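You operate a simulated robot arm through the tools that you are given. There is no shell and no other tool. Be economical: measure what you need, move in short steps, check, and stop when the job is done.

You run a simulated robot arm. Do the job below in one go: nothing can be reset, and whatever is moved stays where it is left.

Task
Wipe the oil smear off the test plate's large pulley.
Fine: the test plate has no drive; red lever to slack before the guard opens; rag back, guard shut, then the lever to tight again. What is to be rubbed or washed off counts as gone when no trace of it is left.

The check looks at the end state, three seconds after you hand in, the way a careful person would. Anything else that was tipped, shoved, dropped, spilled or broken makes it a failure.

Robot
A 6-joint arm with a four-finger gripper on a trunk, on a base that drives. Base frame: it is fixed to the floor where the robot stands at the start and does not move with it; the origin is under the middle of the robot, x ahead of it, y to its left, z up; the surface under the hand at the start is at about z = 820. Lengths are in mm, angles in rad, forces in N, time in s.
Its first joint turns from -2.897 to 2.897 rad. Places, roughly: belt test plate [600, -100, 1000]; red belt lever [600, 100, 900]; test plate belt guard [600, -100, 1000]; test plate tensioner crank [600, -300, 1200]. Payload 3.67 kg.
The TCP is the grasp point between the finger pads, 28 mm short of the fingertips. In the tool frame z runs along the fingers and y along their closing line. The gripper opens to 112 mm. The gripper's body begins 73 mm behind the TCP.
Orientation is that of the tool frame in the base frame, as a unit quaternion [x, y, z, w]. With the fingers straight down and closing along the base's y, the tool's x points along the base's -x, its y along +y and its z along -z.

Tools
- The arm moves only by the tool nudge_tool. Its arguments are lists of equal length, an entry for each row: "fingers": the opening, from 0 (shut) to 1 (fully open); "translation": the shift along the tool's x, y, z in units of 30 mm (1.0 is 30 mm), a list of three; "rotation": the turn, a rotation vector about the tool's x, y, z in units of 5 degrees (1.0 is 5 degrees), a list of three. In form: {"fingers": [fingers, ...], "translation": [[x, y, z], ...], "rotation": [[rx, ry, rz], ...]}. A call has 1 to 12 rows; each row shifts and turns the commanded pose from where the row before left it, along the tool's axes as they then stand. A call with a number of a shift or a turn outside -1 to 1 is refused whole. Each row takes 0.2 s and may step no farther than 50 mm and 0.15 rad from the row before; otherwise, or with a gripper value out of range, the whole call is refused. A pose out of reach is approached as far as the arm can. The call stops where the force on the tool passes 60 N (or 10 N more than at its start, if that is more) or the arm is blocked; 0.2 s more then pass. The fingers move at their own pace and stop on an object; they squeeze with about 41 N. The grip force told is the motor's: it shows also when the fingers shut on nothing. Time passes only in rows, and 0.2 s behind the last, so rows that do not move let the fingers close. The reply holds the time, the measured pose of the TCP, the force on the tool along the base axes, the opening and the grip force, in the units named above and with some noise, with the torque about the TCP (base axes, N m) and any sound that the robot's microphone picked up, and new pictures: "views" is both (left out), scene, wrist or none.
- Cameras (640 x 400 px; columns grow to the right, rows downward): "scene" is now at [104.5, 187.1, 1330.8]; the picture's right is [-0.34, -0.94, 0.00], its down [-0.53, 0.19, -0.83] and it looks along [0.78, -0.28, -0.56] (base axes); focal length 249 px, centre (320, 200). "wrist" rides on the gripper at [60, -18, -104] in the tool frame; the picture's right is [0.29, 0.96, 0.00], its down [-0.80, 0.24, -0.55] and it looks along [-0.53, 0.16, 0.83] (tool axes); focal length 234 px, centre (320, 200). There is no depth. A picture from a camera that has moved, and an enlarged one, comes with that camera's place and axes in the base frame and with its lens.
- steer(legs): drives the robot by 1 to 6 legs, each [ahead, left, turn to the left] in mm, mm and rad, along the robot's own axes; the way and the turn of a leg run together, so that a leg with both is an arc; at most 1500 mm and 3.142 rad a leg. The arm and the cameras ride along, it lands a little off, and it stops where it bumps. It gives what a move gives, and a new picture of the scene camera.
- aim_head(pan, tilt): turns the head with the scene camera to pan (to the left, within 2.496 rad either way) and tilt (down, from -0.506 to 1.204), counted from straight ahead of the robot. It gives what a move gives, and a new picture of the scene camera.
- zoom(camera, box): a new picture of the part [left, top, right, bottom] of that camera's present view, enlarged. It takes no simulated time.
- finish_job(): hands the job in; it is judged then, once.

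Go step by step. Nothing tells you exact positions but the pictures and the camera data: compare them with the known pose of the tool, close in by small moves and look again before you grip or let go. The budget is 120 turns and 260 pictures, counting those below and the enlarged ones. Unless the task says otherwise, let go and move clear before handing in, and close with one line.

The tools are called after "Call:" as name(argument=value, ...) on one line, values as JSON. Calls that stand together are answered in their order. nudge_tool: Moves the arm, as the interface text tells. Its arguments: {"type":"object","properties":{"fingers":{"type":"array","items":{"type":"number"}},"translation":{"type":"array","items":{"type":"array","items":{"type":"number"}}},"rotation":{"type":"array","items":{"type":"array","items":{"type":"number"}}},"views":{"type":"string","enum":["both","scene","wrist","none"]}},"required":["fingers","translation","rotation"]} The other tools are called the same way: steer (legs) drives the base; aim_head (pan, tilt) turns the head that bears the scene camera; zoom (camera, box) takes an enlarged picture of a part of a camera's view; finish_job () hands the job in.

At the start:

```text
time: 0.0
eef_pos: [525.4, 237.4, 1190.4]
tool_rot: [0.0, 1.0, 0.0, 0.0]
wrist_force: [-0.1, -0.1, -0.3]
wrist_torque: [-0.02, -0.01, -0.03]
opening: 112.1
grasp_force: 0.1
robot x, y, heading: [-2.3, 1.1, -0.002]
head pan, tilt: [-0.346, 0.595]
```

scene: 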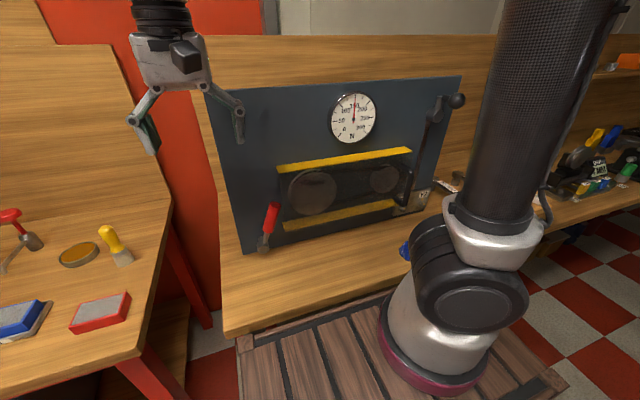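
wrist: 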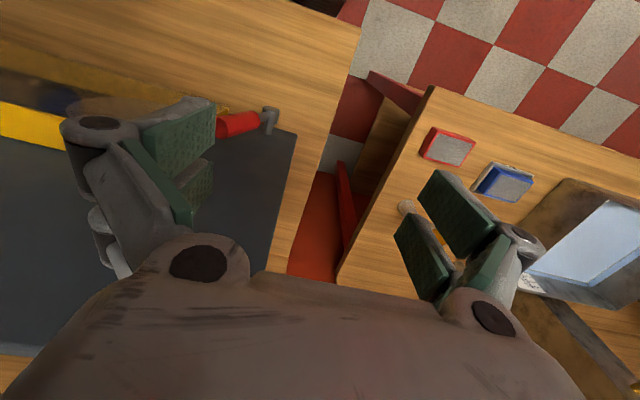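

I see the upright test plate with a yellow-edged guard over two pulleys, the red lever at its lower left, and a crank at right. I'll enlarge the plate and the side tables to find the rag.

Call:
zoom(camera="scene", box=[200, 70, 480, 260])

Call:
zoom(camera="scene", box=[380, 60, 640, 260])

Call:
zoom(camera="scene", box=[0, 180, 200, 360])

```text
2.11 times, centred on (340, 165) of scene
camera zoom: at [104.5, 187.1, 1330.8], right [-0.34, -0.94, 0.0], down [-0.53, 0.19, -0.83], along [0.78, -0.28, -0.56], focal length 524 px, centre (278, 274)
```

zoom: 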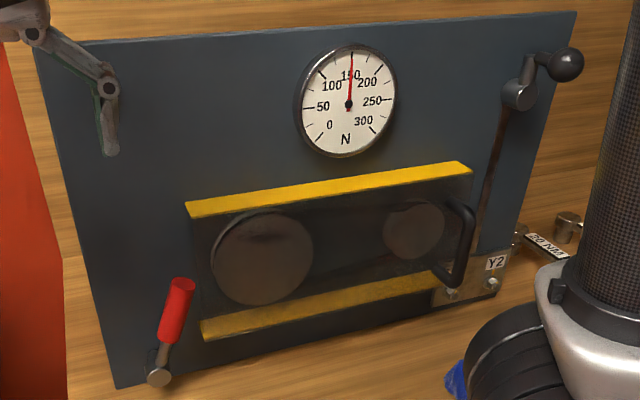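

```text
2.00 times, centred on (510, 160) of scene
camera zoom: at [104.5, 187.1, 1330.8], right [-0.34, -0.94, 0.0], down [-0.53, 0.19, -0.83], along [0.78, -0.28, -0.56], focal length 498 px, centre (-60, 280)
```

zoom: 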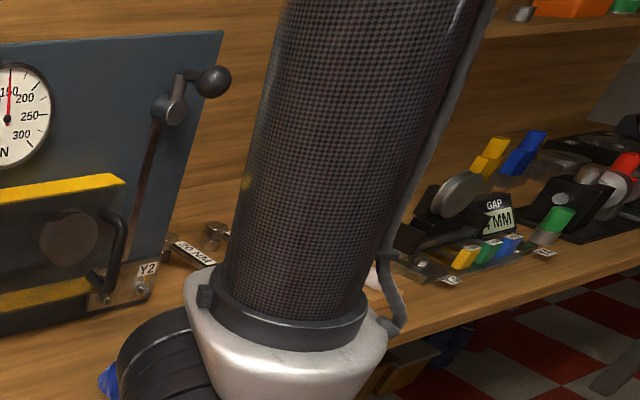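

```text
2.22 times, centred on (100, 270) of scene
camera zoom: at [104.5, 187.1, 1330.8], right [-0.34, -0.94, 0.0], down [-0.53, 0.19, -0.83], along [0.78, -0.28, -0.56], focal length 553 px, centre (809, 44)
```

zoom: 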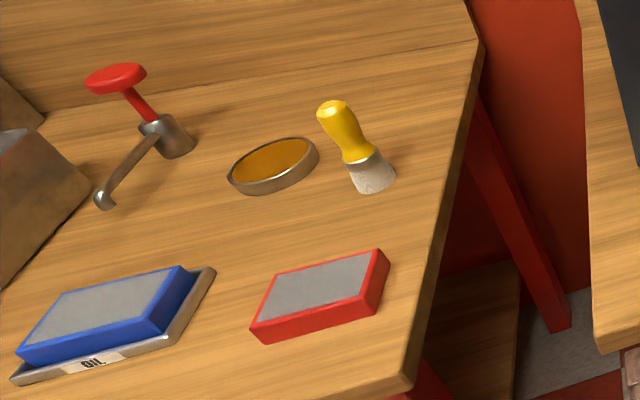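

The rag seems to be the blue bit on the bench just right of the plate, hidden behind my arm. I'll back off a bit and shift right to look past the arm.

Call:
steer(legs=[[-150, 0, 0], [0, -300, 0]])

```text
time: 3.0
eef_pos: [376.4, -62.1, 1190.3]
tool_rot: [-0.001, 1.0, 0.0, 0.0]
wrist_force: [-0.5, 0.1, 0.1]
wrist_torque: [0.0, 0.03, 0.03]
opening: 112.1
grasp_force: 0.0
robot x, y, heading: [-148.4, -296.5, -0.002]
head pan, tilt: [-0.346, 0.595]
camera scene: at [-44.3, -113.9, 1330.8], right [-0.34, -0.94, 0.0], down [-0.53, 0.19, -0.83], along [0.78, -0.28, -0.56], focal length 249 px, centre (320, 200)
```

scene: 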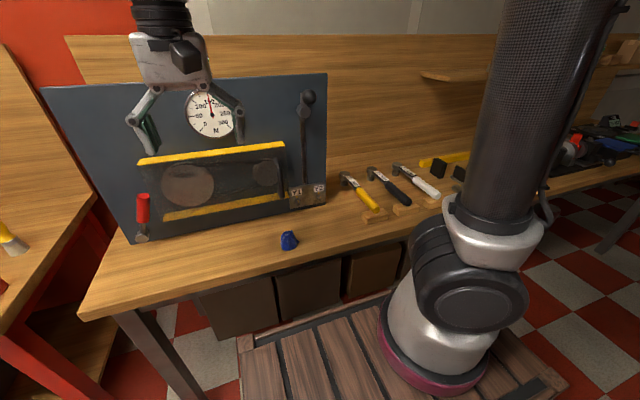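

Call:
zoom(camera="scene", box=[230, 150, 350, 260])

Call:
zoom(camera="scene", box=[80, 80, 340, 250])

Call:
aim_head(pan=0.1, tilt=0.6)

```text
3.64 times, centred on (290, 205) of scene
camera zoom: at [-44.3, -113.9, 1330.8], right [-0.34, -0.94, 0.0], down [-0.53, 0.19, -0.83], along [0.78, -0.28, -0.56], focal length 906 px, centre (429, 182)
```

zoom: 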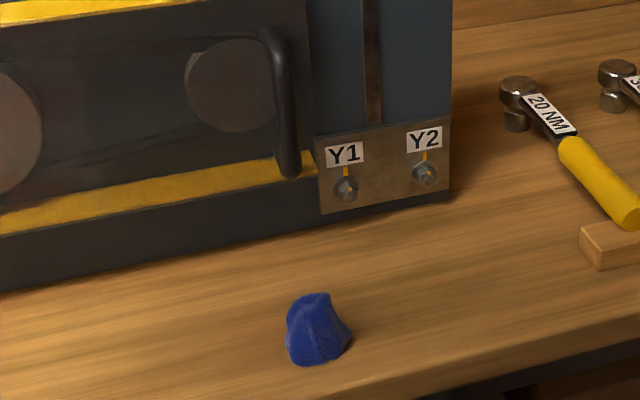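

```text
2.35 times, centred on (210, 165) of scene
camera zoom: at [-44.3, -113.9, 1330.8], right [-0.34, -0.94, 0.0], down [-0.53, 0.19, -0.83], along [0.78, -0.28, -0.56], focal length 586 px, centre (579, 282)
```

zoom: 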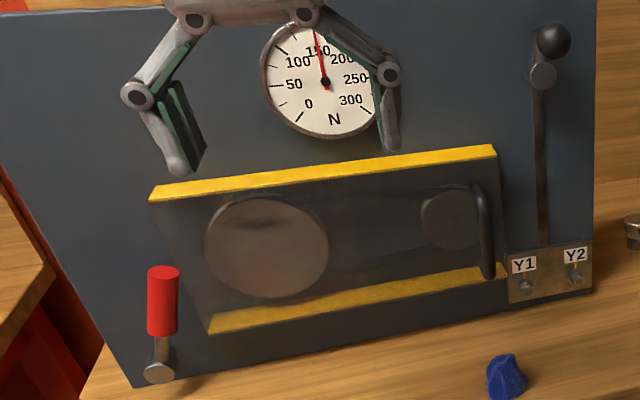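

```text
time: 3.9
eef_pos: [376.4, -64.2, 1190.2]
tool_rot: [0.0, 1.0, 0.0, -0.001]
wrist_force: [-0.7, 0.2, 0.9]
wrist_torque: [0.01, -0.02, -0.01]
opening: 111.7
grasp_force: 0.0
robot x, y, heading: [-147.1, -302.1, 0.002]
head pan, tilt: [0.099, 0.6]
camera scene: at [-39.7, -75.1, 1330.4], right [0.1, -0.99, 0.0], down [-0.56, -0.06, -0.83], along [0.82, 0.08, -0.56], focal length 249 px, centre (320, 200)
```

scene: 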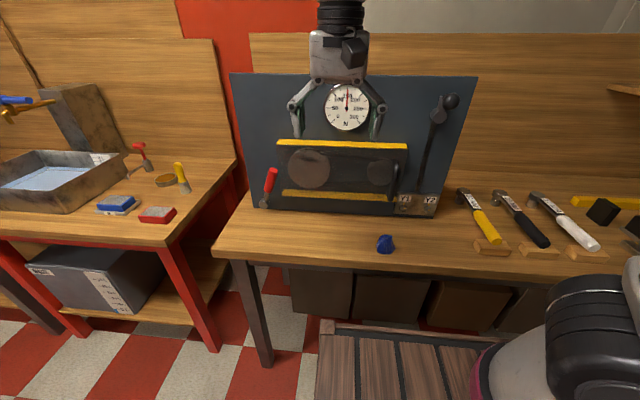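

Clear view now: the blue rag lump lies on the bench near [500, -210], the lever's pivot is at the lower left of the plate, and the guard handle is at its right end. I'll turn the tool so it points ahead at the plate with the wrist camera above it.

Call:
nudge_tool(fingers=[1, 1, 1, 1, 1, 1, 1, 1, 1, 1, 1, 1], translation=[[0, 0, 0], [0, 0, 0], [0, 0, 0], [0, 0, 0], [0, 0, 0], [0, 0, 0], [0, 0, 0], [0, 0, 0], [0, 0, 0], [0, 0, 0], [0, 0, 0], [0, 0, 0]], rotation=[[-0.7071, 0, 0.7071], [-0.7071, 0, 0.7071], [-0.7071, 0, 0.7071], [-0.7071, 0, 0.7071], [-0.7071, 0, 0.7071], [-0.7071, 0, 0.7071], [-0.7071, 0, 0.7071], [-0.7071, 0, 0.7071], [-0.7071, 0, 0.7071], [-0.7071, 0, 0.7071], [-0.7071, 0, 0.7071], [-0.7071, 0, 0.7071]], views="none")

Call:
nudge_tool(fingers=[1, 1, 1, 1, 1, 1, 1, 1, 1, 1, 1, 1], translation=[[0, 0, 0], [0, 0, 0], [0, 0, 0], [0, 0, 0], [0, 0, 0], [0, 0, 0], [0, 0, 0], [0, 0, 0], [0, 0, 0], [0, 0, 0], [0, 0, 0], [0, 0, 0]], rotation=[[-0.7071, 0, 0.7071], [-0.7071, 0, 0.7071], [-0.7071, 0, 0.7071], [-0.7071, 0, 0.7071], [-0.7071, 0, 0.7071], [-0.7071, 0, 0.7071], [-0.7071, 0, 0.7071], [-0.7071, 0, 0.7071], [-0.7071, 0, 0.7071], [-0.7071, 0, 0.7071], [-0.7071, 0, 0.7071], [-0.7071, 0, 0.7071]], views="none")

Call:
nudge_tool(fingers=[1, 1, 1, 1, 1, 1, 1, 1, 1, 1, 1, 1], translation=[[0, 0, 0], [0, 0, 0], [0, 0, 0], [0, 0, 0], [0, 0, 0], [0, 0, 0], [0, 0, 0], [0, 0, 0], [0, 0, 0], [0, 0, 0], [0, 0, 0], [0, 0, 0]], rotation=[[-0.7071, 0, 0.7071], [-0.7071, 0, 0.7071], [-0.7071, 0, 0.7071], [-0.7071, 0, 0.7071], [-0.7071, 0, 0.7071], [-0.7071, 0, 0.7071], [-0.7071, 0, 0.7071], [-0.7071, 0, 0.7071], [-0.7071, 0, 0.7071], [-0.7071, 0, 0.7071], [-0.7071, 0, 0.7071], [-0.7071, 0, 0.7071]], views="both")

```text
time: 6.5
eef_pos: [377.2, -64.1, 1189.6]
tool_rot: [0.354, 0.866, 0.354, -0.001]
wrist_force: [-0.3, 0.7, 0.8]
wrist_torque: [-0.02, 0.02, 0.01]
opening: 111.9
grasp_force: 0.1
robot x, y, heading: [-147.9, -301.1, -0.004]
head pan, tilt: [0.099, 0.6]
```

```text
time: 9.1
eef_pos: [439.4, -140.6, 1268.9]
tool_rot: [0.578, 0.577, 0.577, -0.007]
wrist_force: [-1.2, 0.3, 0.4]
wrist_torque: [-0.01, 0.0, -0.01]
opening: 111.8
grasp_force: 0.1
out of reach, approached as far as the arm can: row 6, 7, 8, 9, 10, 11, 12
robot x, y, heading: [-148.7, -301.0, 0.0]
head pan, tilt: [0.099, 0.6]
```

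```text
time: 11.7
eef_pos: [455.0, -252.6, 1314.6]
tool_rot: [0.679, 0.305, 0.668, -0.028]
wrist_force: [-0.3, 0.1, -0.9]
wrist_torque: [0.0, -0.05, -0.02]
opening: 111.9
grasp_force: 0.1
out of reach, approached as far as the arm can: row 1, 2, 3, 4, 5, 6, 7, 8, 9, 10, 11
robot x, y, heading: [-146.7, -304.6, -0.0]
head pan, tilt: [0.099, 0.6]
camera scene: at [-39.7, -75.2, 1330.4], right [0.1, -0.99, 0.0], down [-0.56, -0.06, -0.83], along [0.82, 0.08, -0.56], focal length 249 px, centre (320, 200)
camera wrist: at [348.7, -262.7, 1374.9], right [0.41, -0.67, 0.62], down [-0.32, -0.74, -0.59], along [0.85, 0.04, -0.52], focal length 234 px, centre (320, 200)
```

scene: 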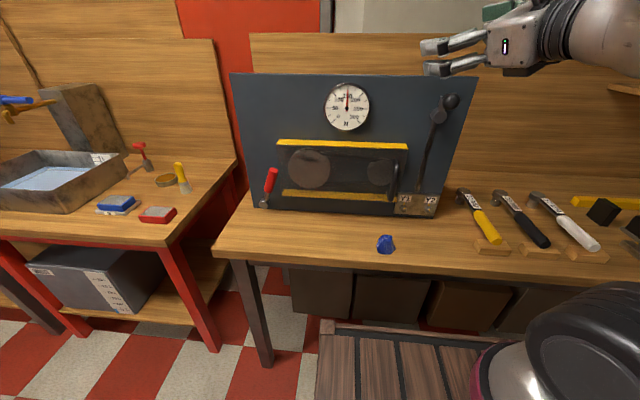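
wrist: 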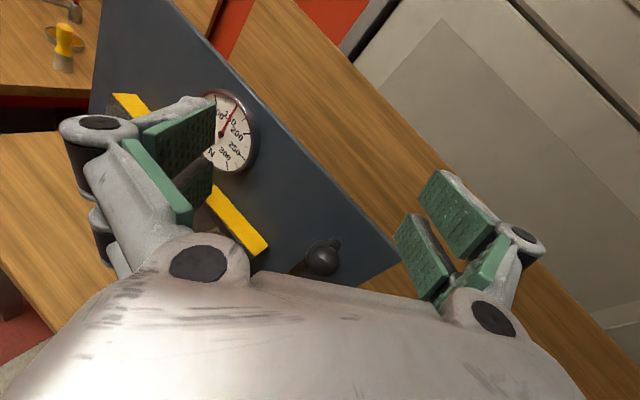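

The arm was near its inner reach limit while turning; the last row was reachable again. I'll let it settle and see the pose.

Call:
nudge_tool(fingers=[1, 1, 1], translation=[[0, 0, 0], [0, 0, 0], [0, 0, 0]], rotation=[[0, 0, 0], [0, 0, 0], [0, 0, 0]], views="none")

```text
time: 12.5
eef_pos: [453.9, -252.4, 1315.5]
tool_rot: [0.679, 0.305, 0.667, -0.03]
wrist_force: [-0.2, 0.1, 0.3]
wrist_torque: [0.01, 0.03, -0.01]
opening: 112.1
grasp_force: 0.1
robot x, y, heading: [-148.3, -303.6, 0.003]
head pan, tilt: [0.099, 0.6]
```

The command base is the reached pose, so I'll ease forward above the plate and complete the remaining turn of about 36°.

Call:
nudge_tool(fingers=[1, 1, 1, 1, 1, 1, 1, 1, 1, 1], translation=[[-0.075, 0.45, 0.89], [-0.075, 0.45, 0.89], [0, 0, 0], [0, 0, 0], [0, 0, 0], [0, 0, 0], [0, 0, 0], [0, 0, 0], [0, 0, 0], [0, 0, 0]], rotation=[[0, 0, 0], [0, 0, 0], [-0.69, 0.024, 0.566], [-0.69, 0.024, 0.566], [-0.69, 0.024, 0.566], [-0.69, 0.024, 0.566], [-0.69, 0.024, 0.566], [-0.69, 0.024, 0.566], [-0.69, 0.024, 0.566], [-0.69, 0.024, 0.566]], views="none")

```text
time: 14.7
eef_pos: [515.4, -253.0, 1314.1]
tool_rot: [0.707, 0.001, 0.708, 0.0]
wrist_force: [-0.3, -0.1, 0.2]
wrist_torque: [0.02, 0.01, 0.0]
opening: 112.0
grasp_force: 0.0
robot x, y, heading: [-150.0, -299.5, 0.002]
head pan, tilt: [0.099, 0.6]
```

The tool now points straight at the plate with its camera on top. I'll drive back and left so the hand is in front of the red lever.

Call:
steer(legs=[[-130, 0, 0], [0, 350, 0]])

Call:
nudge_tool(fingers=[1, 1, 1, 1, 1, 1, 1, 1, 1, 1], translation=[[-1, 0, 0], [-1, 0, 0], [-1, 0, 0], [-1, 0, 0], [-1, 0, 0], [-1, 0, 0], [-1, 0, 0], [-1, 0, 0], [-1, 0, 0], [-1, 0, 0]], rotation=[[0, 0, 0], [0, 0, 0], [0, 0, 0], [0, 0, 0], [0, 0, 0], [0, 0, 0], [0, 0, 0], [0, 0, 0], [0, 0, 0], [0, 0, 0]], views="both")

```text
time: 17.9
eef_pos: [385.3, 96.7, 1314.6]
tool_rot: [0.707, 0.0, 0.707, 0.0]
wrist_force: [-0.3, -1.0, 0.5]
wrist_torque: [0.01, -0.01, -0.03]
opening: 111.8
grasp_force: 0.1
robot x, y, heading: [-280.0, 51.1, 0.007]
head pan, tilt: [0.099, 0.6]
camera scene: at [-169.7, 274.8, 1330.4], right [0.1, -0.99, 0.0], down [-0.56, -0.06, -0.83], along [0.82, 0.08, -0.56], focal length 249 px, centre (320, 200)
```

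scene: 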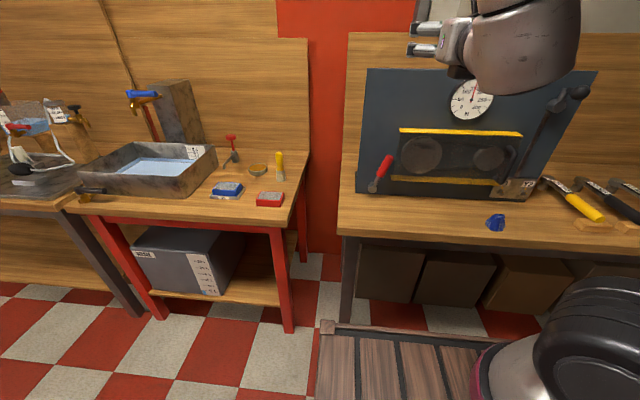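

```text
time: 20.1
eef_pos: [415.0, 139.0, 1046.9]
tool_rot: [0.708, 0.001, 0.706, 0.001]
wrist_force: [0.0, -0.1, 0.3]
wrist_torque: [0.02, -0.01, -0.05]
opening: 111.9
grasp_force: 0.1
out of reach, approached as far as the arm can: row 5, 6, 7, 8, 9, 10
robot x, y, heading: [-276.3, 48.0, 0.005]
head pan, tilt: [0.099, 0.6]
camera scene: at [-169.6, 274.9, 1330.3], right [0.1, -0.99, 0.0], down [-0.56, -0.06, -0.82], along [0.82, 0.08, -0.57], focal length 249 px, centre (320, 200)
camera wrist: at [311.1, 156.3, 1107.4], right [0.0, -0.96, 0.29], down [-0.56, -0.24, -0.8], along [0.83, -0.16, -0.53], focal length 234 px, centre (320, 200)
```

scene: 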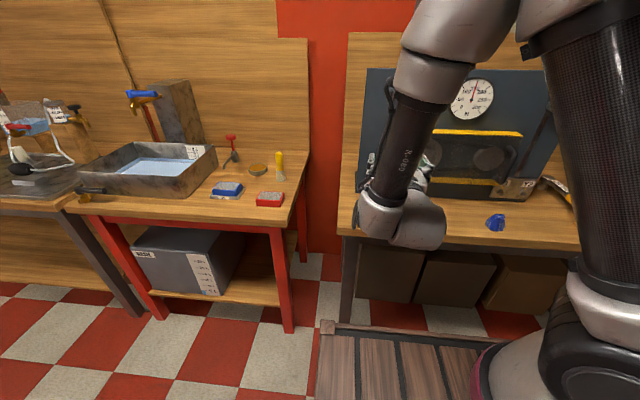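
wrist: 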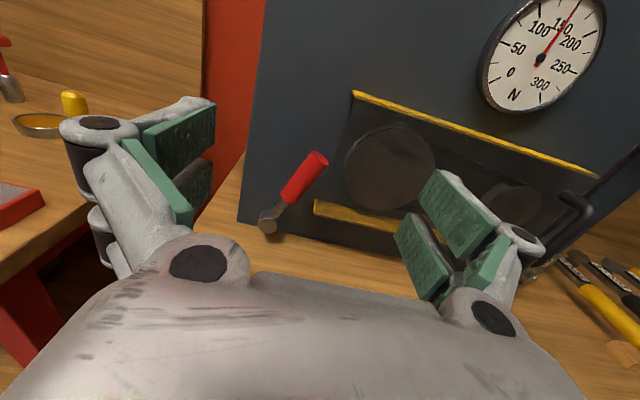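

I now have the lever triangulated: pivot knob about [592, 168, 868], top of the red grip about [592, 124, 985], leaning right, with the guard's left edge near y=108. I'll narrow the fingers and come in front of the grip at about z=932.

Call:
nudge_tool(fingers=[0.36, 0.36, 0.36, 0.36, 0.36, 0.36, 0.36], translation=[[0, 0, 1], [0, 0, 1], [-1, 0, 0], [-1, 0, 0], [-1, 0, 0], [-0.83, -0.27, 0], [0, 0, 0]], rotation=[[0, 0, 0], [0, 0, 0], [0, 0, 0], [0, 0, 0], [0, 0, 0], [0, 0, 0], [0, 0, 0]], views="both")

```text
time: 21.7
eef_pos: [505.2, 179.3, 985.2]
tool_rot: [0.708, 0.001, 0.706, 0.003]
wrist_force: [-0.5, -0.3, 0.3]
wrist_torque: [0.0, 0.02, -0.03]
opening: 40.2
grasp_force: 0.1
out of reach, approached as far as the arm can: row 3, 4, 5, 6
robot x, y, heading: [-280.9, 43.6, -0.0]
head pan, tilt: [0.099, 0.6]
camera scene: at [-169.7, 274.9, 1330.4], right [0.1, -0.99, 0.0], down [-0.56, -0.06, -0.83], along [0.82, 0.08, -0.57], focal length 249 px, centre (320, 200)
camera wrist: at [399.6, 197.8, 1045.0], right [0.0, -0.96, 0.29], down [-0.56, -0.24, -0.79], along [0.83, -0.17, -0.53], focal length 234 px, centre (320, 200)
```

scene: 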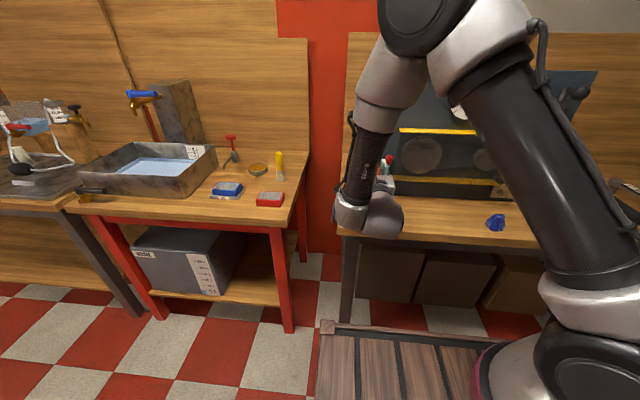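
wrist: 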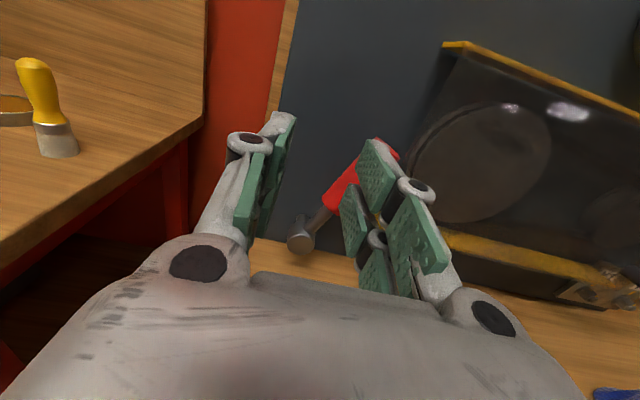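

Horizontal pose is at its limit this low, so I'll back the base 110 mm and pitch the tool about 25° down.

Call:
steer(legs=[[-110, 0, 0]])

Call:
nudge_tool(fingers=[0.36, 0.36, 0.36, 0.36, 0.36, 0.36, 0.36], translation=[[0, 0, 0.8], [0, 0, 0.8], [0, 0, 0], [0, 0, 0], [0, 0, 0], [0, 0, 0], [0, 0, 0]], rotation=[[0, 0, 0], [0, 0, 0], [0, -1, 0], [0, -1, 0], [0, -1, 0], [0, -1, 0], [0, -1, 0]], views="wrist")

```text
time: 22.9
eef_pos: [392.5, 180.2, 984.9]
tool_rot: [0.708, 0.001, 0.706, 0.004]
wrist_force: [0.5, -0.7, -0.5]
wrist_torque: [0.0, -0.02, -0.01]
opening: 40.5
grasp_force: 0.0
robot x, y, heading: [-387.4, 47.2, 0.001]
head pan, tilt: [0.099, 0.6]
camera scene: at [-280.3, 274.7, 1330.4], right [0.1, -0.99, 0.0], down [-0.56, -0.06, -0.83], along [0.82, 0.08, -0.56], focal length 249 px, centre (320, 200)
```

scene: 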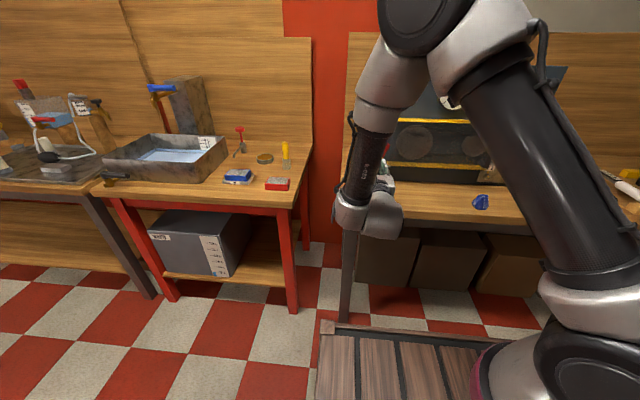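

```text
time: 24.5
eef_pos: [440.6, 179.6, 986.6]
tool_rot: [0.845, 0.001, 0.535, 0.003]
wrist_force: [-0.3, 0.3, 0.4]
wrist_torque: [0.02, 0.0, 0.0]
opening: 40.4
grasp_force: 0.1
robot x, y, heading: [-387.1, 50.4, 0.006]
head pan, tilt: [0.099, 0.6]
camera wrist: at [372.5, 198.1, 1084.1], right [0.12, -0.96, 0.27], down [-0.84, -0.24, -0.48], along [0.53, -0.17, -0.83], focal length 234 px, centre (320, 200)
```

wrist: 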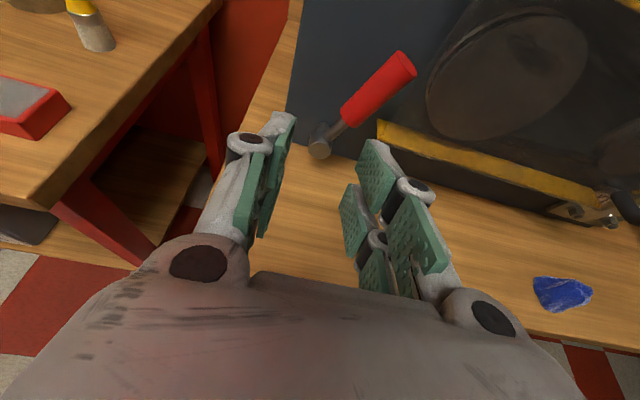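

Refined from two wrist views: lever from pivot [577, 167, 880] to grip top [585, 123, 991]. I'll align in y and advance most of the way, then check.

Call:
nudge_tool(fingers=[0.36, 0.36, 0.36, 0.36, 0.36], translation=[[0.3, 0.54, 0], [0.287, 0.54, 0], [0, 0, 1], [0, 0, 1], [0, 0, 0.8]], rotation=[[0, 0, 0], [0, 0, 0], [0, 0, 0], [0, 0, 0], [0, 0, 0]], views="wrist")

```text
time: 25.7
eef_pos: [523.8, 148.3, 966.7]
tool_rot: [0.844, 0.0, 0.536, 0.004]
wrist_force: [-0.6, -0.8, 0.7]
wrist_torque: [-0.01, 0.04, 0.02]
opening: 40.2
grasp_force: 0.1
robot x, y, heading: [-390.2, 50.9, 0.003]
head pan, tilt: [0.099, 0.6]
camera wrist: at [455.9, 165.4, 1064.4], right [0.12, -0.96, 0.27], down [-0.84, -0.24, -0.48], along [0.53, -0.17, -0.83], focal length 234 px, centre (320, 200)
```

wrist: 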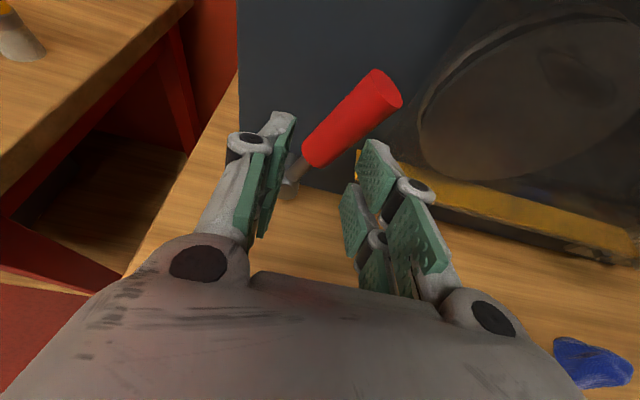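

Call:
nudge_tool(fingers=[0.36, 0.36, 0.36], translation=[[0, 0, 0.8], [0, 0, 0.75], [0, 0, 0]], rotation=[[0, 0, 0], [0, 0, 0], [0, 0, 0]], views="both")

```text
time: 26.5
eef_pos: [565.1, 148.3, 946.5]
tool_rot: [0.844, 0.002, 0.536, 0.002]
wrist_force: [-35.6, 12.2, 12.1]
wrist_torque: [1.29, 0.02, 0.79]
opening: 55.9
grasp_force: 45.0
robot x, y, heading: [-389.8, 46.6, 0.006]
head pan, tilt: [0.099, 0.6]
camera scene: at [-282.3, 275.3, 1330.5], right [0.1, -0.99, 0.0], down [-0.56, -0.06, -0.83], along [0.82, 0.08, -0.56], focal length 249 px, centre (320, 200)
camera wrist: at [496.9, 166.9, 1044.8], right [0.12, -0.96, 0.27], down [-0.84, -0.24, -0.48], along [0.53, -0.16, -0.83], focal length 234 px, centre (320, 200)
```

scene: 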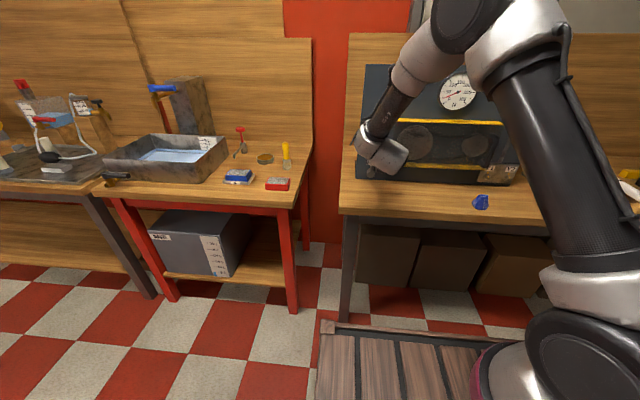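
wrist: 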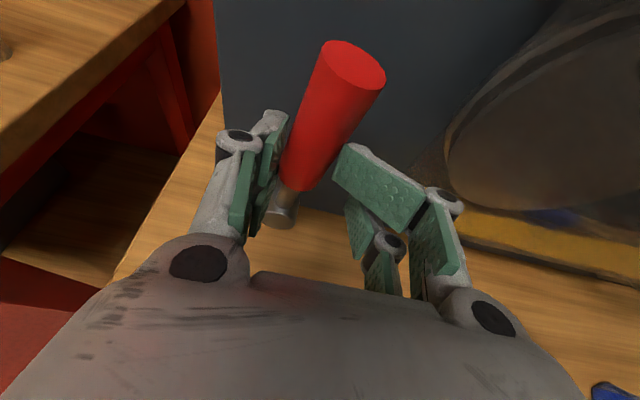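

The fingers met something and were spread, and the lever has turned a bit. I'll zoom before moving on.

Call:
zoom(camera="wrist", box=[200, 20, 480, 300])

Call:
zoom(camera="scene", box=[340, 60, 520, 210])

```text
1.43 times, centred on (340, 160) of wrist
camera zoom: at [496.9, 166.9, 1044.8], right [0.12, -0.96, 0.27], down [-0.84, -0.24, -0.48], along [0.53, -0.16, -0.83], focal length 334 px, centre (291, 257)
```

zoom: 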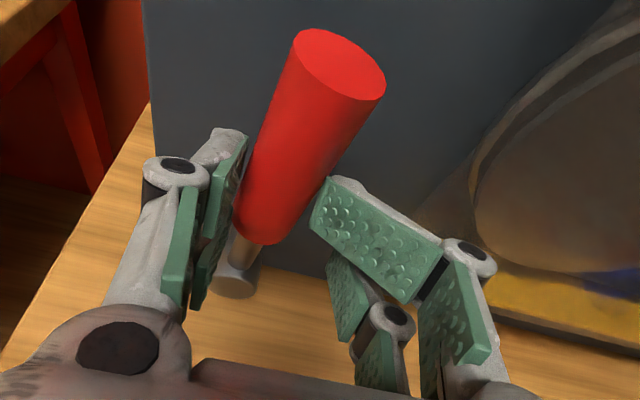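

```text
2.67 times, centred on (430, 135) of scene
camera zoom: at [-282.3, 275.3, 1330.5], right [0.1, -0.99, 0.0], down [-0.56, -0.06, -0.83], along [0.82, 0.08, -0.56], focal length 664 px, centre (27, 373)
```

zoom: 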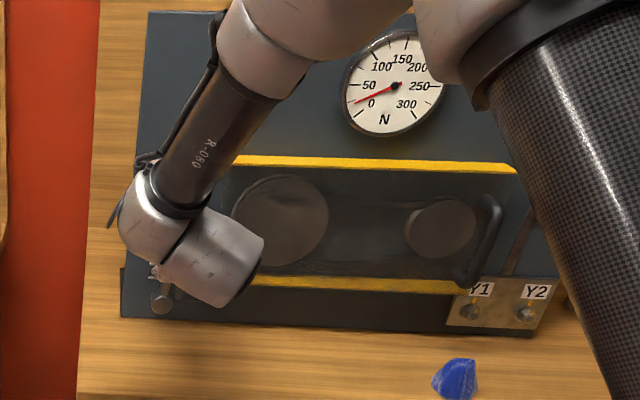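

The gauge has fallen from 150 to about 15 N, so left is the slack direction. I'll ease back slightly and push the lever further left with the right finger.

Call:
nudge_tool(fingers=[0.45, 0.45, 0.45, 0.45, 0.45], translation=[[0, 0, -0.2], [0, -0.4, 0], [0, -0.4, 0], [0, -0.4, 0], [0, 0, 0]], rotation=[[0, 0, 0], [0, 0, 0], [0, 0, 0], [0, 0, 0], [0, 0, 0]], views="both")

```text
time: 27.7
eef_pos: [560.7, 183.3, 947.3]
tool_rot: [0.844, 0.001, 0.536, 0.004]
wrist_force: [0.2, -2.5, 0.1]
wrist_torque: [0.01, 0.0, -0.09]
opening: 51.9
grasp_force: 1.5
robot x, y, heading: [-388.5, 50.6, 0.004]
head pan, tilt: [0.099, 0.6]
camera scene: at [-280.2, 274.6, 1330.4], right [0.1, -0.99, 0.0], down [-0.56, -0.06, -0.83], along [0.82, 0.08, -0.57], focal length 249 px, centre (320, 200)
camera wrist: at [492.1, 200.3, 1046.0], right [0.12, -0.96, 0.27], down [-0.84, -0.24, -0.48], along [0.53, -0.17, -0.83], focal length 234 px, centre (320, 200)
```

scene: 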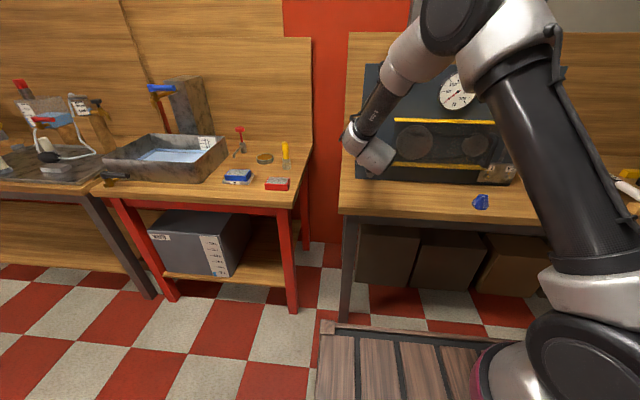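
wrist: 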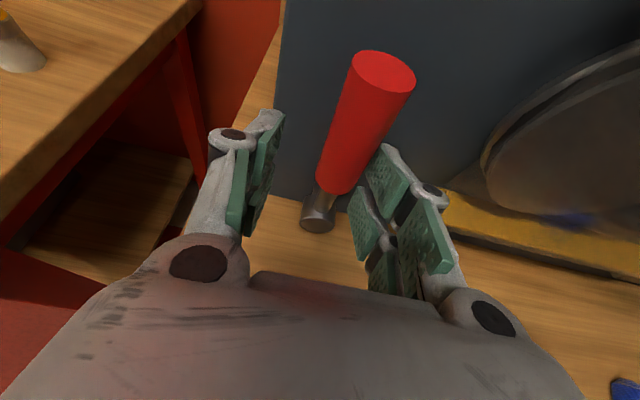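

Call:
nudge_tool(fingers=[0.45, 0.45, 0.45, 0.45], translation=[[0, -0.5, 0], [0, -0.5, 0], [0, -0.3, 0], [0, 0, 0]], rotation=[[0, 0, 0], [0, 0, 0], [0, 0, 0], [0, 0, 0]], views="both")

Call:
zoom(camera="scene", box=[340, 60, 520, 210])

```text
time: 28.7
eef_pos: [562.0, 218.4, 947.8]
tool_rot: [0.844, -0.001, 0.536, 0.004]
wrist_force: [-13.6, -41.7, 3.1]
wrist_torque: [-0.43, 0.08, -1.4]
opening: 75.4
grasp_force: 23.3
robot x, y, heading: [-388.0, 49.4, 0.001]
head pan, tilt: [0.099, 0.6]
camera scene: at [-280.8, 272.7, 1330.7], right [0.1, -0.99, 0.0], down [-0.56, -0.06, -0.83], along [0.82, 0.08, -0.56], focal length 249 px, centre (320, 200)
camera wrist: at [493.2, 236.0, 1045.9], right [0.12, -0.96, 0.27], down [-0.84, -0.24, -0.48], along [0.53, -0.17, -0.83], focal length 234 px, centre (320, 200)
```

scene: 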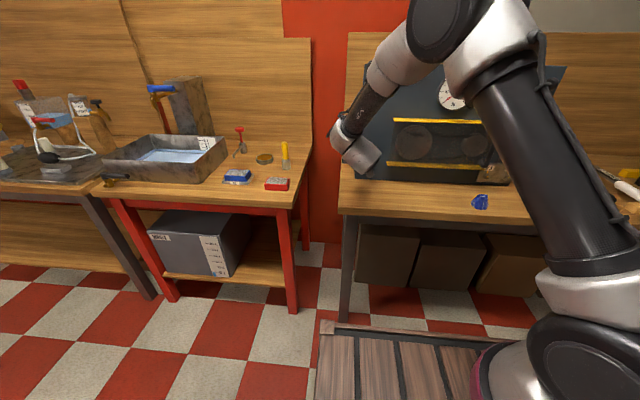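
wrist: 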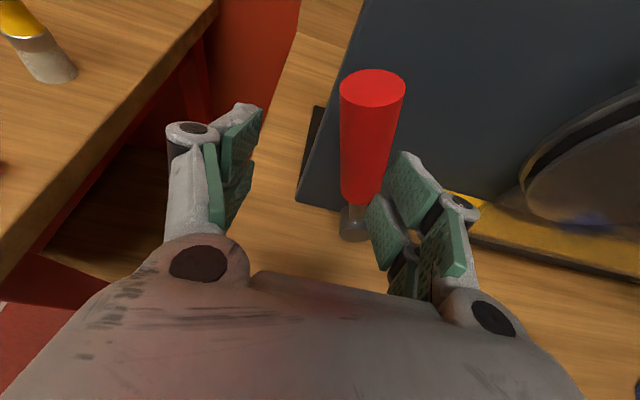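

```text
2.67 times, centred on (430, 135) of scene
camera zoom: at [-280.8, 272.7, 1330.7], right [0.1, -0.99, 0.0], down [-0.56, -0.06, -0.83], along [0.82, 0.08, -0.56], focal length 664 px, centre (27, 373)
```

zoom: 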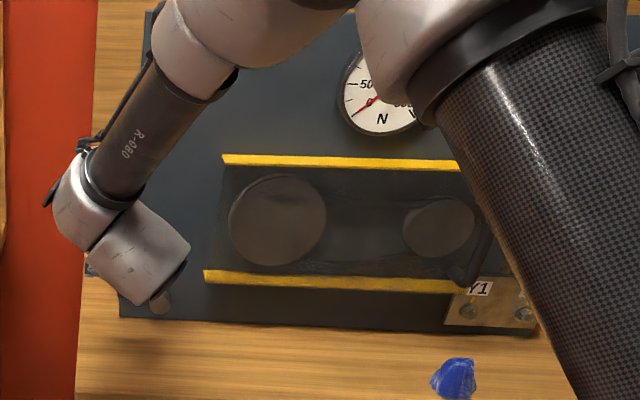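

The lever is against its stop at the left and the gauge reads zero, so it's slack. I'll release the side load, withdraw and look at the plate from further up.

Call:
nudge_tool(fingers=[0.6, 0.6, 0.6, 0.6, 0.6, 0.6], translation=[[0, 0.6, 0], [0, 0, -1], [0, 0, -1], [0, 0, -1], [0, 0, -1], [0, 0, 0]], rotation=[[0, 0, 0], [0, 0, 0], [0, 0, 0], [0, 0, 0], [0, 0, 0], [0, 0, 0]], views="wrist")

```text
time: 30.1
eef_pos: [453.6, 205.5, 999.1]
tool_rot: [0.844, 0.0, 0.536, 0.004]
wrist_force: [-0.3, -1.1, 0.4]
wrist_torque: [-0.01, -0.01, 0.03]
opening: 67.1
grasp_force: 0.1
robot x, y, heading: [-386.3, 46.2, -0.001]
head pan, tilt: [0.099, 0.6]
camera wrist: at [384.3, 223.3, 1096.8], right [0.12, -0.96, 0.27], down [-0.84, -0.24, -0.48], along [0.53, -0.17, -0.83], focal length 234 px, centre (320, 200)
```

wrist: 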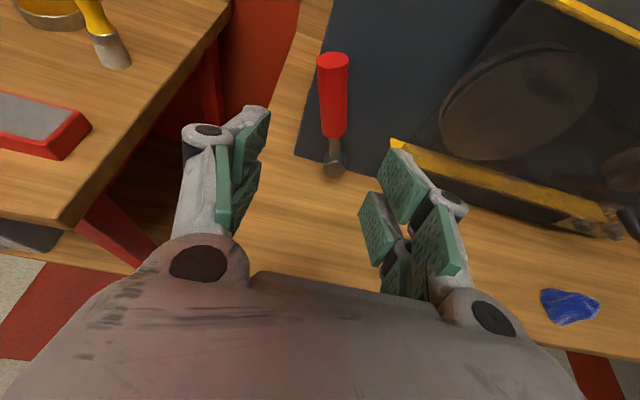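

The lever now leans left at slack. Next, I'll drive right so the hand comes before the guard handle, and look at the handle and hinge.

Call:
steer(legs=[[0, -400, 0]])

Call:
nudge_tool(fingers=[0.6, 0.6], translation=[[0.8, 0, 0], [0.8, 0, 0]], rotation=[[0, 0, 0], [0, 0, 0]], views="both")

Call:
zoom(camera="scene", box=[240, 60, 480, 210])

```text
time: 32.5
eef_pos: [454.8, -189.2, 998.0]
tool_rot: [0.845, 0.001, 0.535, 0.003]
wrist_force: [0.9, -0.2, -0.2]
wrist_torque: [-0.02, -0.01, 0.02]
opening: 67.3
grasp_force: 0.1
robot x, y, heading: [-388.9, -347.3, 0.0]
head pan, tilt: [0.099, 0.6]
camera scene: at [-279.0, -118.8, 1330.4], right [0.1, -0.99, 0.0], down [-0.56, -0.06, -0.83], along [0.82, 0.08, -0.56], focal length 249 px, centre (320, 200)
```

scene: 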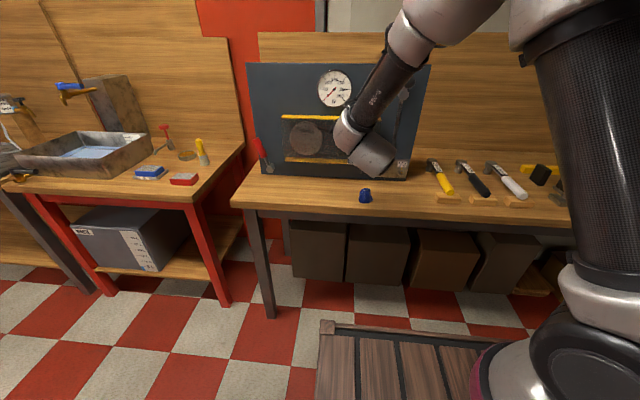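

```text
time: 33.1
eef_pos: [475.4, -190.2, 1042.3]
tool_rot: [0.845, 0.0, 0.535, 0.004]
wrist_force: [-0.2, 0.4, 0.0]
wrist_torque: [0.02, 0.01, 0.01]
opening: 67.2
grasp_force: 0.0
robot x, y, heading: [-392.0, -346.0, -0.004]
head pan, tilt: [0.099, 0.6]
camera scene: at [-279.0, -118.7, 1330.4], right [0.1, -0.99, 0.0], down [-0.56, -0.06, -0.82], along [0.82, 0.08, -0.57], focal length 249 px, centre (320, 200)
camera wrist: at [405.3, -171.2, 1140.2], right [0.12, -0.96, 0.27], down [-0.84, -0.24, -0.48], along [0.53, -0.17, -0.83], focal length 234 px, centre (320, 200)
```

scene: 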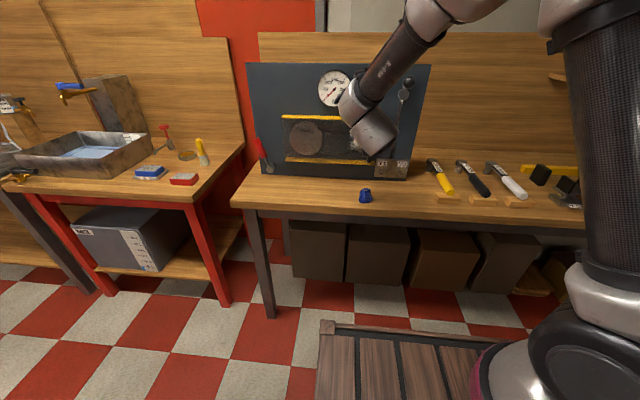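
wrist: 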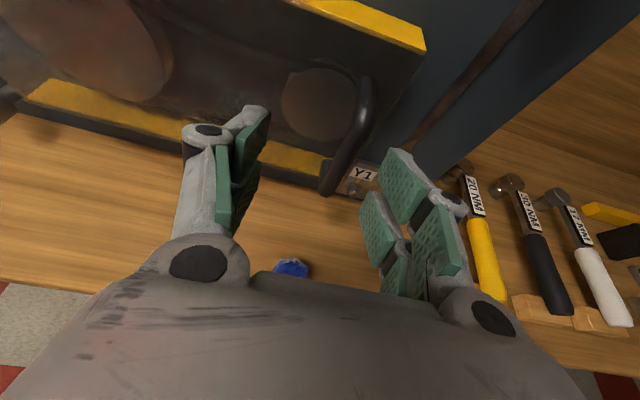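

```text
2.67 times, centred on (360, 135) of scene
camera zoom: at [-279.0, -118.7, 1330.4], right [0.1, -0.99, 0.0], down [-0.56, -0.06, -0.82], along [0.82, 0.08, -0.57], focal length 664 px, centre (213, 373)
```

zoom: 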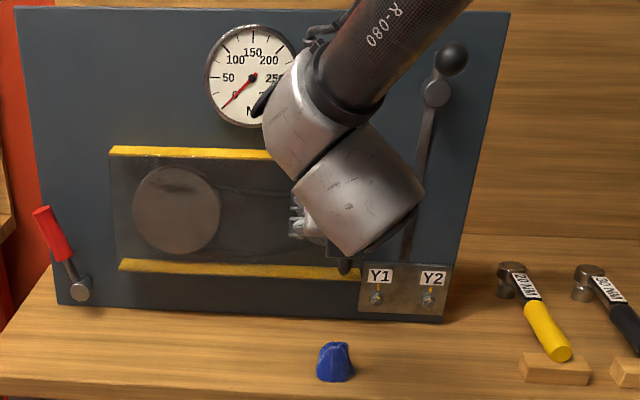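

The guard handle's vertical bar is about [580, -217, 988], right of my aim. I'll shift right 27 mm, advance halfway and check.

Call:
nudge_tool(fingers=[0.6, 0.6, 0.6, 0.6], translation=[[0, 0.9, 0], [0, 0, 1], [0, 0, 1], [0, 0, 0]], rotation=[[0, 0, 0], [0, 0, 0], [0, 0, 0], [0, 0, 0]], views="wrist")

```text
time: 34.1
eef_pos: [531.7, -217.2, 1017.4]
tool_rot: [0.844, 0.0, 0.536, 0.004]
wrist_force: [0.5, -0.9, 0.3]
wrist_torque: [-0.03, -0.01, -0.03]
opening: 67.1
grasp_force: 0.1
robot x, y, heading: [-387.8, -345.7, 0.0]
head pan, tilt: [0.099, 0.6]
camera wrist: at [461.5, -199.0, 1115.0], right [0.12, -0.96, 0.27], down [-0.84, -0.24, -0.48], along [0.53, -0.17, -0.83], focal length 234 px, centre (320, 200)
```

wrist: 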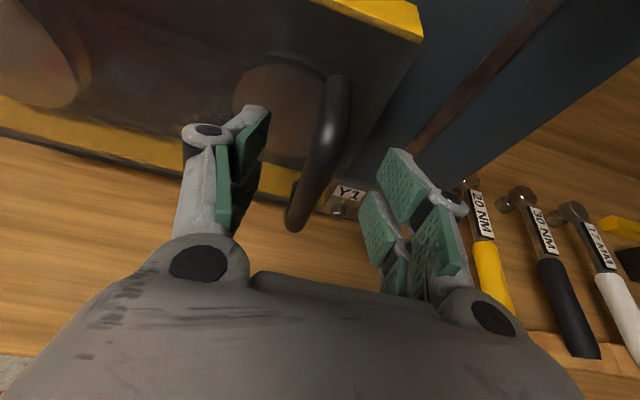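

The bar sits between the fingers, about 40 mm ahead. Advancing and closing on it.

Call:
nudge_tool(fingers=[0.6, 0.6, 0.6, 0, 0, 0], translation=[[0, 0, 0.6], [0, 0, 0.55], [0, 0, 0], [0, 0, 0], [0, 0, 0], [0, 0, 0]], rotation=[[0, 0, 0], [0, 0, 0], [0, 0, 0], [0, 0, 0], [0, 0, 0], [0, 0, 0]], views="wrist")

```text
time: 35.5
eef_pos: [559.8, -225.9, 1002.8]
tool_rot: [0.844, -0.005, 0.536, 0.007]
wrist_force: [-23.9, -55.6, 0.0]
wrist_torque: [0.19, -0.49, -2.61]
opening: 43.9
grasp_force: 44.5
robot x, y, heading: [-392.2, -345.1, -0.003]
head pan, tilt: [0.099, 0.6]
camera wrist: at [491.1, -206.9, 1100.6], right [0.11, -0.96, 0.27], down [-0.84, -0.23, -0.49], along [0.53, -0.17, -0.83], focal length 234 px, centre (320, 200)
```

wrist: 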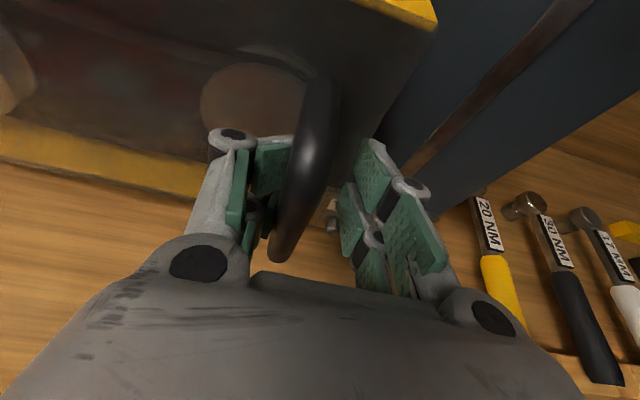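

The bar is left of centre, so only the left finger touches. I'll reopen, shift left 16 mm, and close again.

Call:
nudge_tool(fingers=[0.6, 0.6, 0.6, 0, 0, 0], translation=[[0, 0, 0], [0, -0.25, 0], [0, -0.25, 0], [0, 0, 0], [0, 0, 0], [0, 0, 0]], rotation=[[0, 0, 0], [0, 0, 0], [0, 0, 0], [0, 0, 0], [0, 0, 0], [0, 0, 0]], views="wrist")

```text
time: 36.4
eef_pos: [559.2, -222.0, 1004.8]
tool_rot: [0.843, -0.012, 0.538, 0.013]
wrist_force: [-39.1, -50.4, 16.7]
wrist_torque: [-0.51, 0.22, -0.83]
opening: 51.2
grasp_force: 44.5
robot x, y, heading: [-389.3, -347.7, -0.001]
head pan, tilt: [0.099, 0.6]
stopped in row 4: the force on the tool passed its limit at 76 N (the readings are from after the stop); the commanded pose is now the measured one
camera wrist: at [490.9, -201.0, 1101.9], right [0.09, -0.96, 0.27], down [-0.85, -0.22, -0.49], along [0.53, -0.18, -0.83], focal length 234 px, centre (320, 200)
```

wrist: 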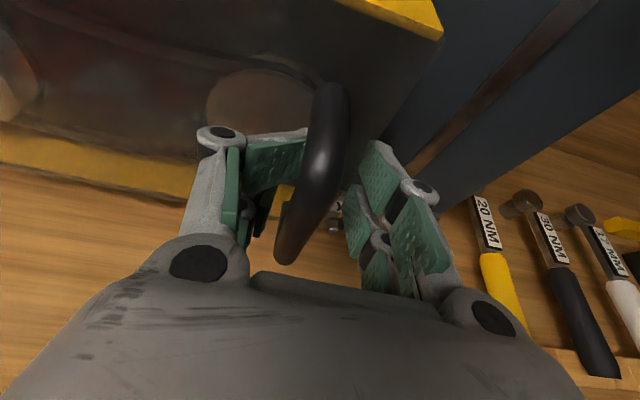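

Contact shows the left tip is also touching the guard face. I'll open, retract about 10 mm, centre on the bar and close again.

Call:
nudge_tool(fingers=[0.6, 0.6, 0.6, 0.6], translation=[[0, 0, -0.4], [0, 0, 0], [0, -0.25, 0], [0, 0, 0]], rotation=[[0, 0, 0], [0, 0, 0], [0, 0, 0], [0, 0, 0]], views="both")

```text
time: 37.4
eef_pos: [549.8, -201.5, 1009.6]
tool_rot: [0.843, -0.004, 0.538, 0.008]
wrist_force: [0.1, 1.7, 1.7]
wrist_torque: [-0.06, 0.02, -0.12]
opening: 68.3
grasp_force: 0.1
robot x, y, heading: [-390.3, -344.2, 0.004]
head pan, tilt: [0.099, 0.6]
camera scene: at [-279.0, -118.9, 1330.3], right [0.1, -1.0, 0.0], down [-0.56, -0.06, -0.83], along [0.82, 0.08, -0.56], focal length 249 px, centre (320, 200)
camera wrist: at [481.6, -182.0, 1106.1], right [0.11, -0.96, 0.27], down [-0.84, -0.23, -0.49], along [0.53, -0.18, -0.83], focal length 234 px, centre (320, 200)
```

scene: 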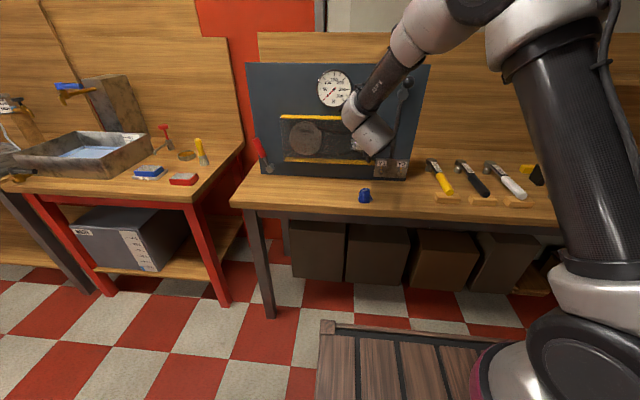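
wrist: 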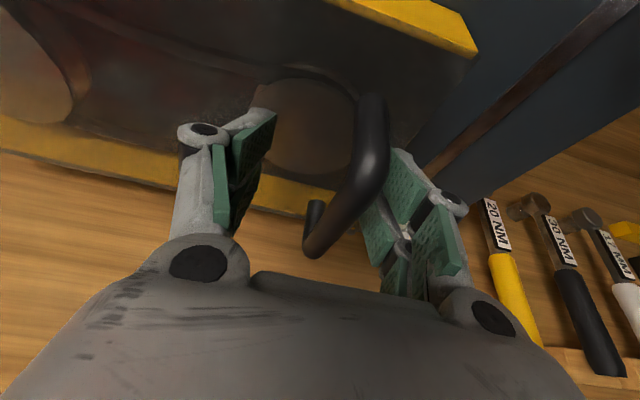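

Call:
nudge_tool(fingers=[0.6, 0.6, 0.3, 0, 0, 0], translation=[[0, 0.4, 0], [0, 0, 0.2], [0, 0, 0], [0, 0, 0], [0, 0, 0], [0, 0, 0]], rotation=[[0, 0, 0], [0, 0, 0], [0, 0, 0], [0, 0, 0], [0, 0, 0], [0, 0, 0]], views="wrist")

```text
time: 38.3
eef_pos: [547.5, -204.8, 1005.0]
tool_rot: [0.845, 0.002, 0.534, 0.005]
wrist_force: [-62.8, 23.6, 9.7]
wrist_torque: [-0.4, -0.74, 2.64]
opening: 32.6
grasp_force: 32.5
robot x, y, heading: [-390.4, -343.2, 0.005]
head pan, tilt: [0.099, 0.6]
stopped in row 4: the force on the tool passed its limit at 69 N (the readings are from after the stop); the commanded pose is now the measured one
camera wrist: at [479.0, -187.1, 1102.7], right [0.12, -0.95, 0.27], down [-0.84, -0.24, -0.48], along [0.52, -0.17, -0.83], focal length 234 px, centre (320, 200)
```

wrist: 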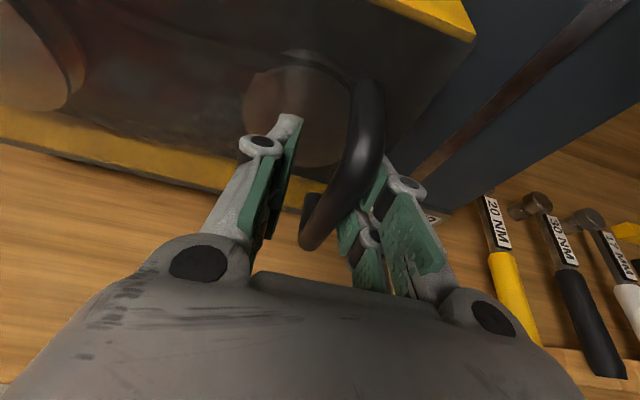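

Call:
nudge_tool(fingers=[0.6, 0.6, 0.6, 0.6], translation=[[0, 0, 0], [0, 0.33, 0], [0, 0, 0], [0, 0, 0]], rotation=[[0, 0, 0], [0, 0, 0], [0, 0, 0], [0, 0, 0]], views="wrist")

Call:
zoom(camera="wrist", box=[180, 60, 480, 280])

```text
time: 39.3
eef_pos: [555.4, -223.6, 1005.3]
tool_rot: [0.844, -0.004, 0.536, 0.008]
wrist_force: [-22.2, 7.4, -4.4]
wrist_torque: [-0.33, -0.17, 1.11]
opening: 77.7
grasp_force: 8.0
robot x, y, heading: [-386.8, -346.3, 0.002]
head pan, tilt: [0.099, 0.6]
camera wrist: at [485.0, -204.7, 1102.4], right [0.11, -0.96, 0.27], down [-0.84, -0.23, -0.48], along [0.53, -0.18, -0.83], focal length 234 px, centre (320, 200)
```

wrist: 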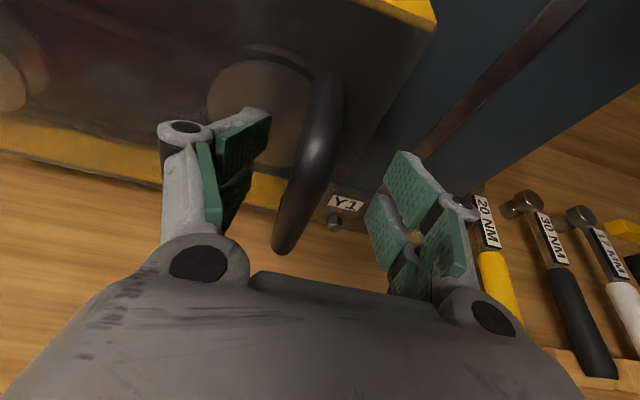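

```text
1.82 times, centred on (330, 170) of wrist
camera zoom: at [485.0, -204.7, 1102.4], right [0.11, -0.96, 0.27], down [-0.84, -0.23, -0.48], along [0.53, -0.18, -0.83], focal length 426 px, centre (302, 254)
```

zoom: 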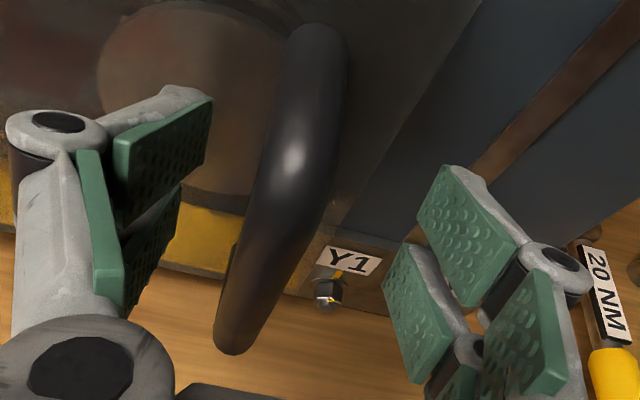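

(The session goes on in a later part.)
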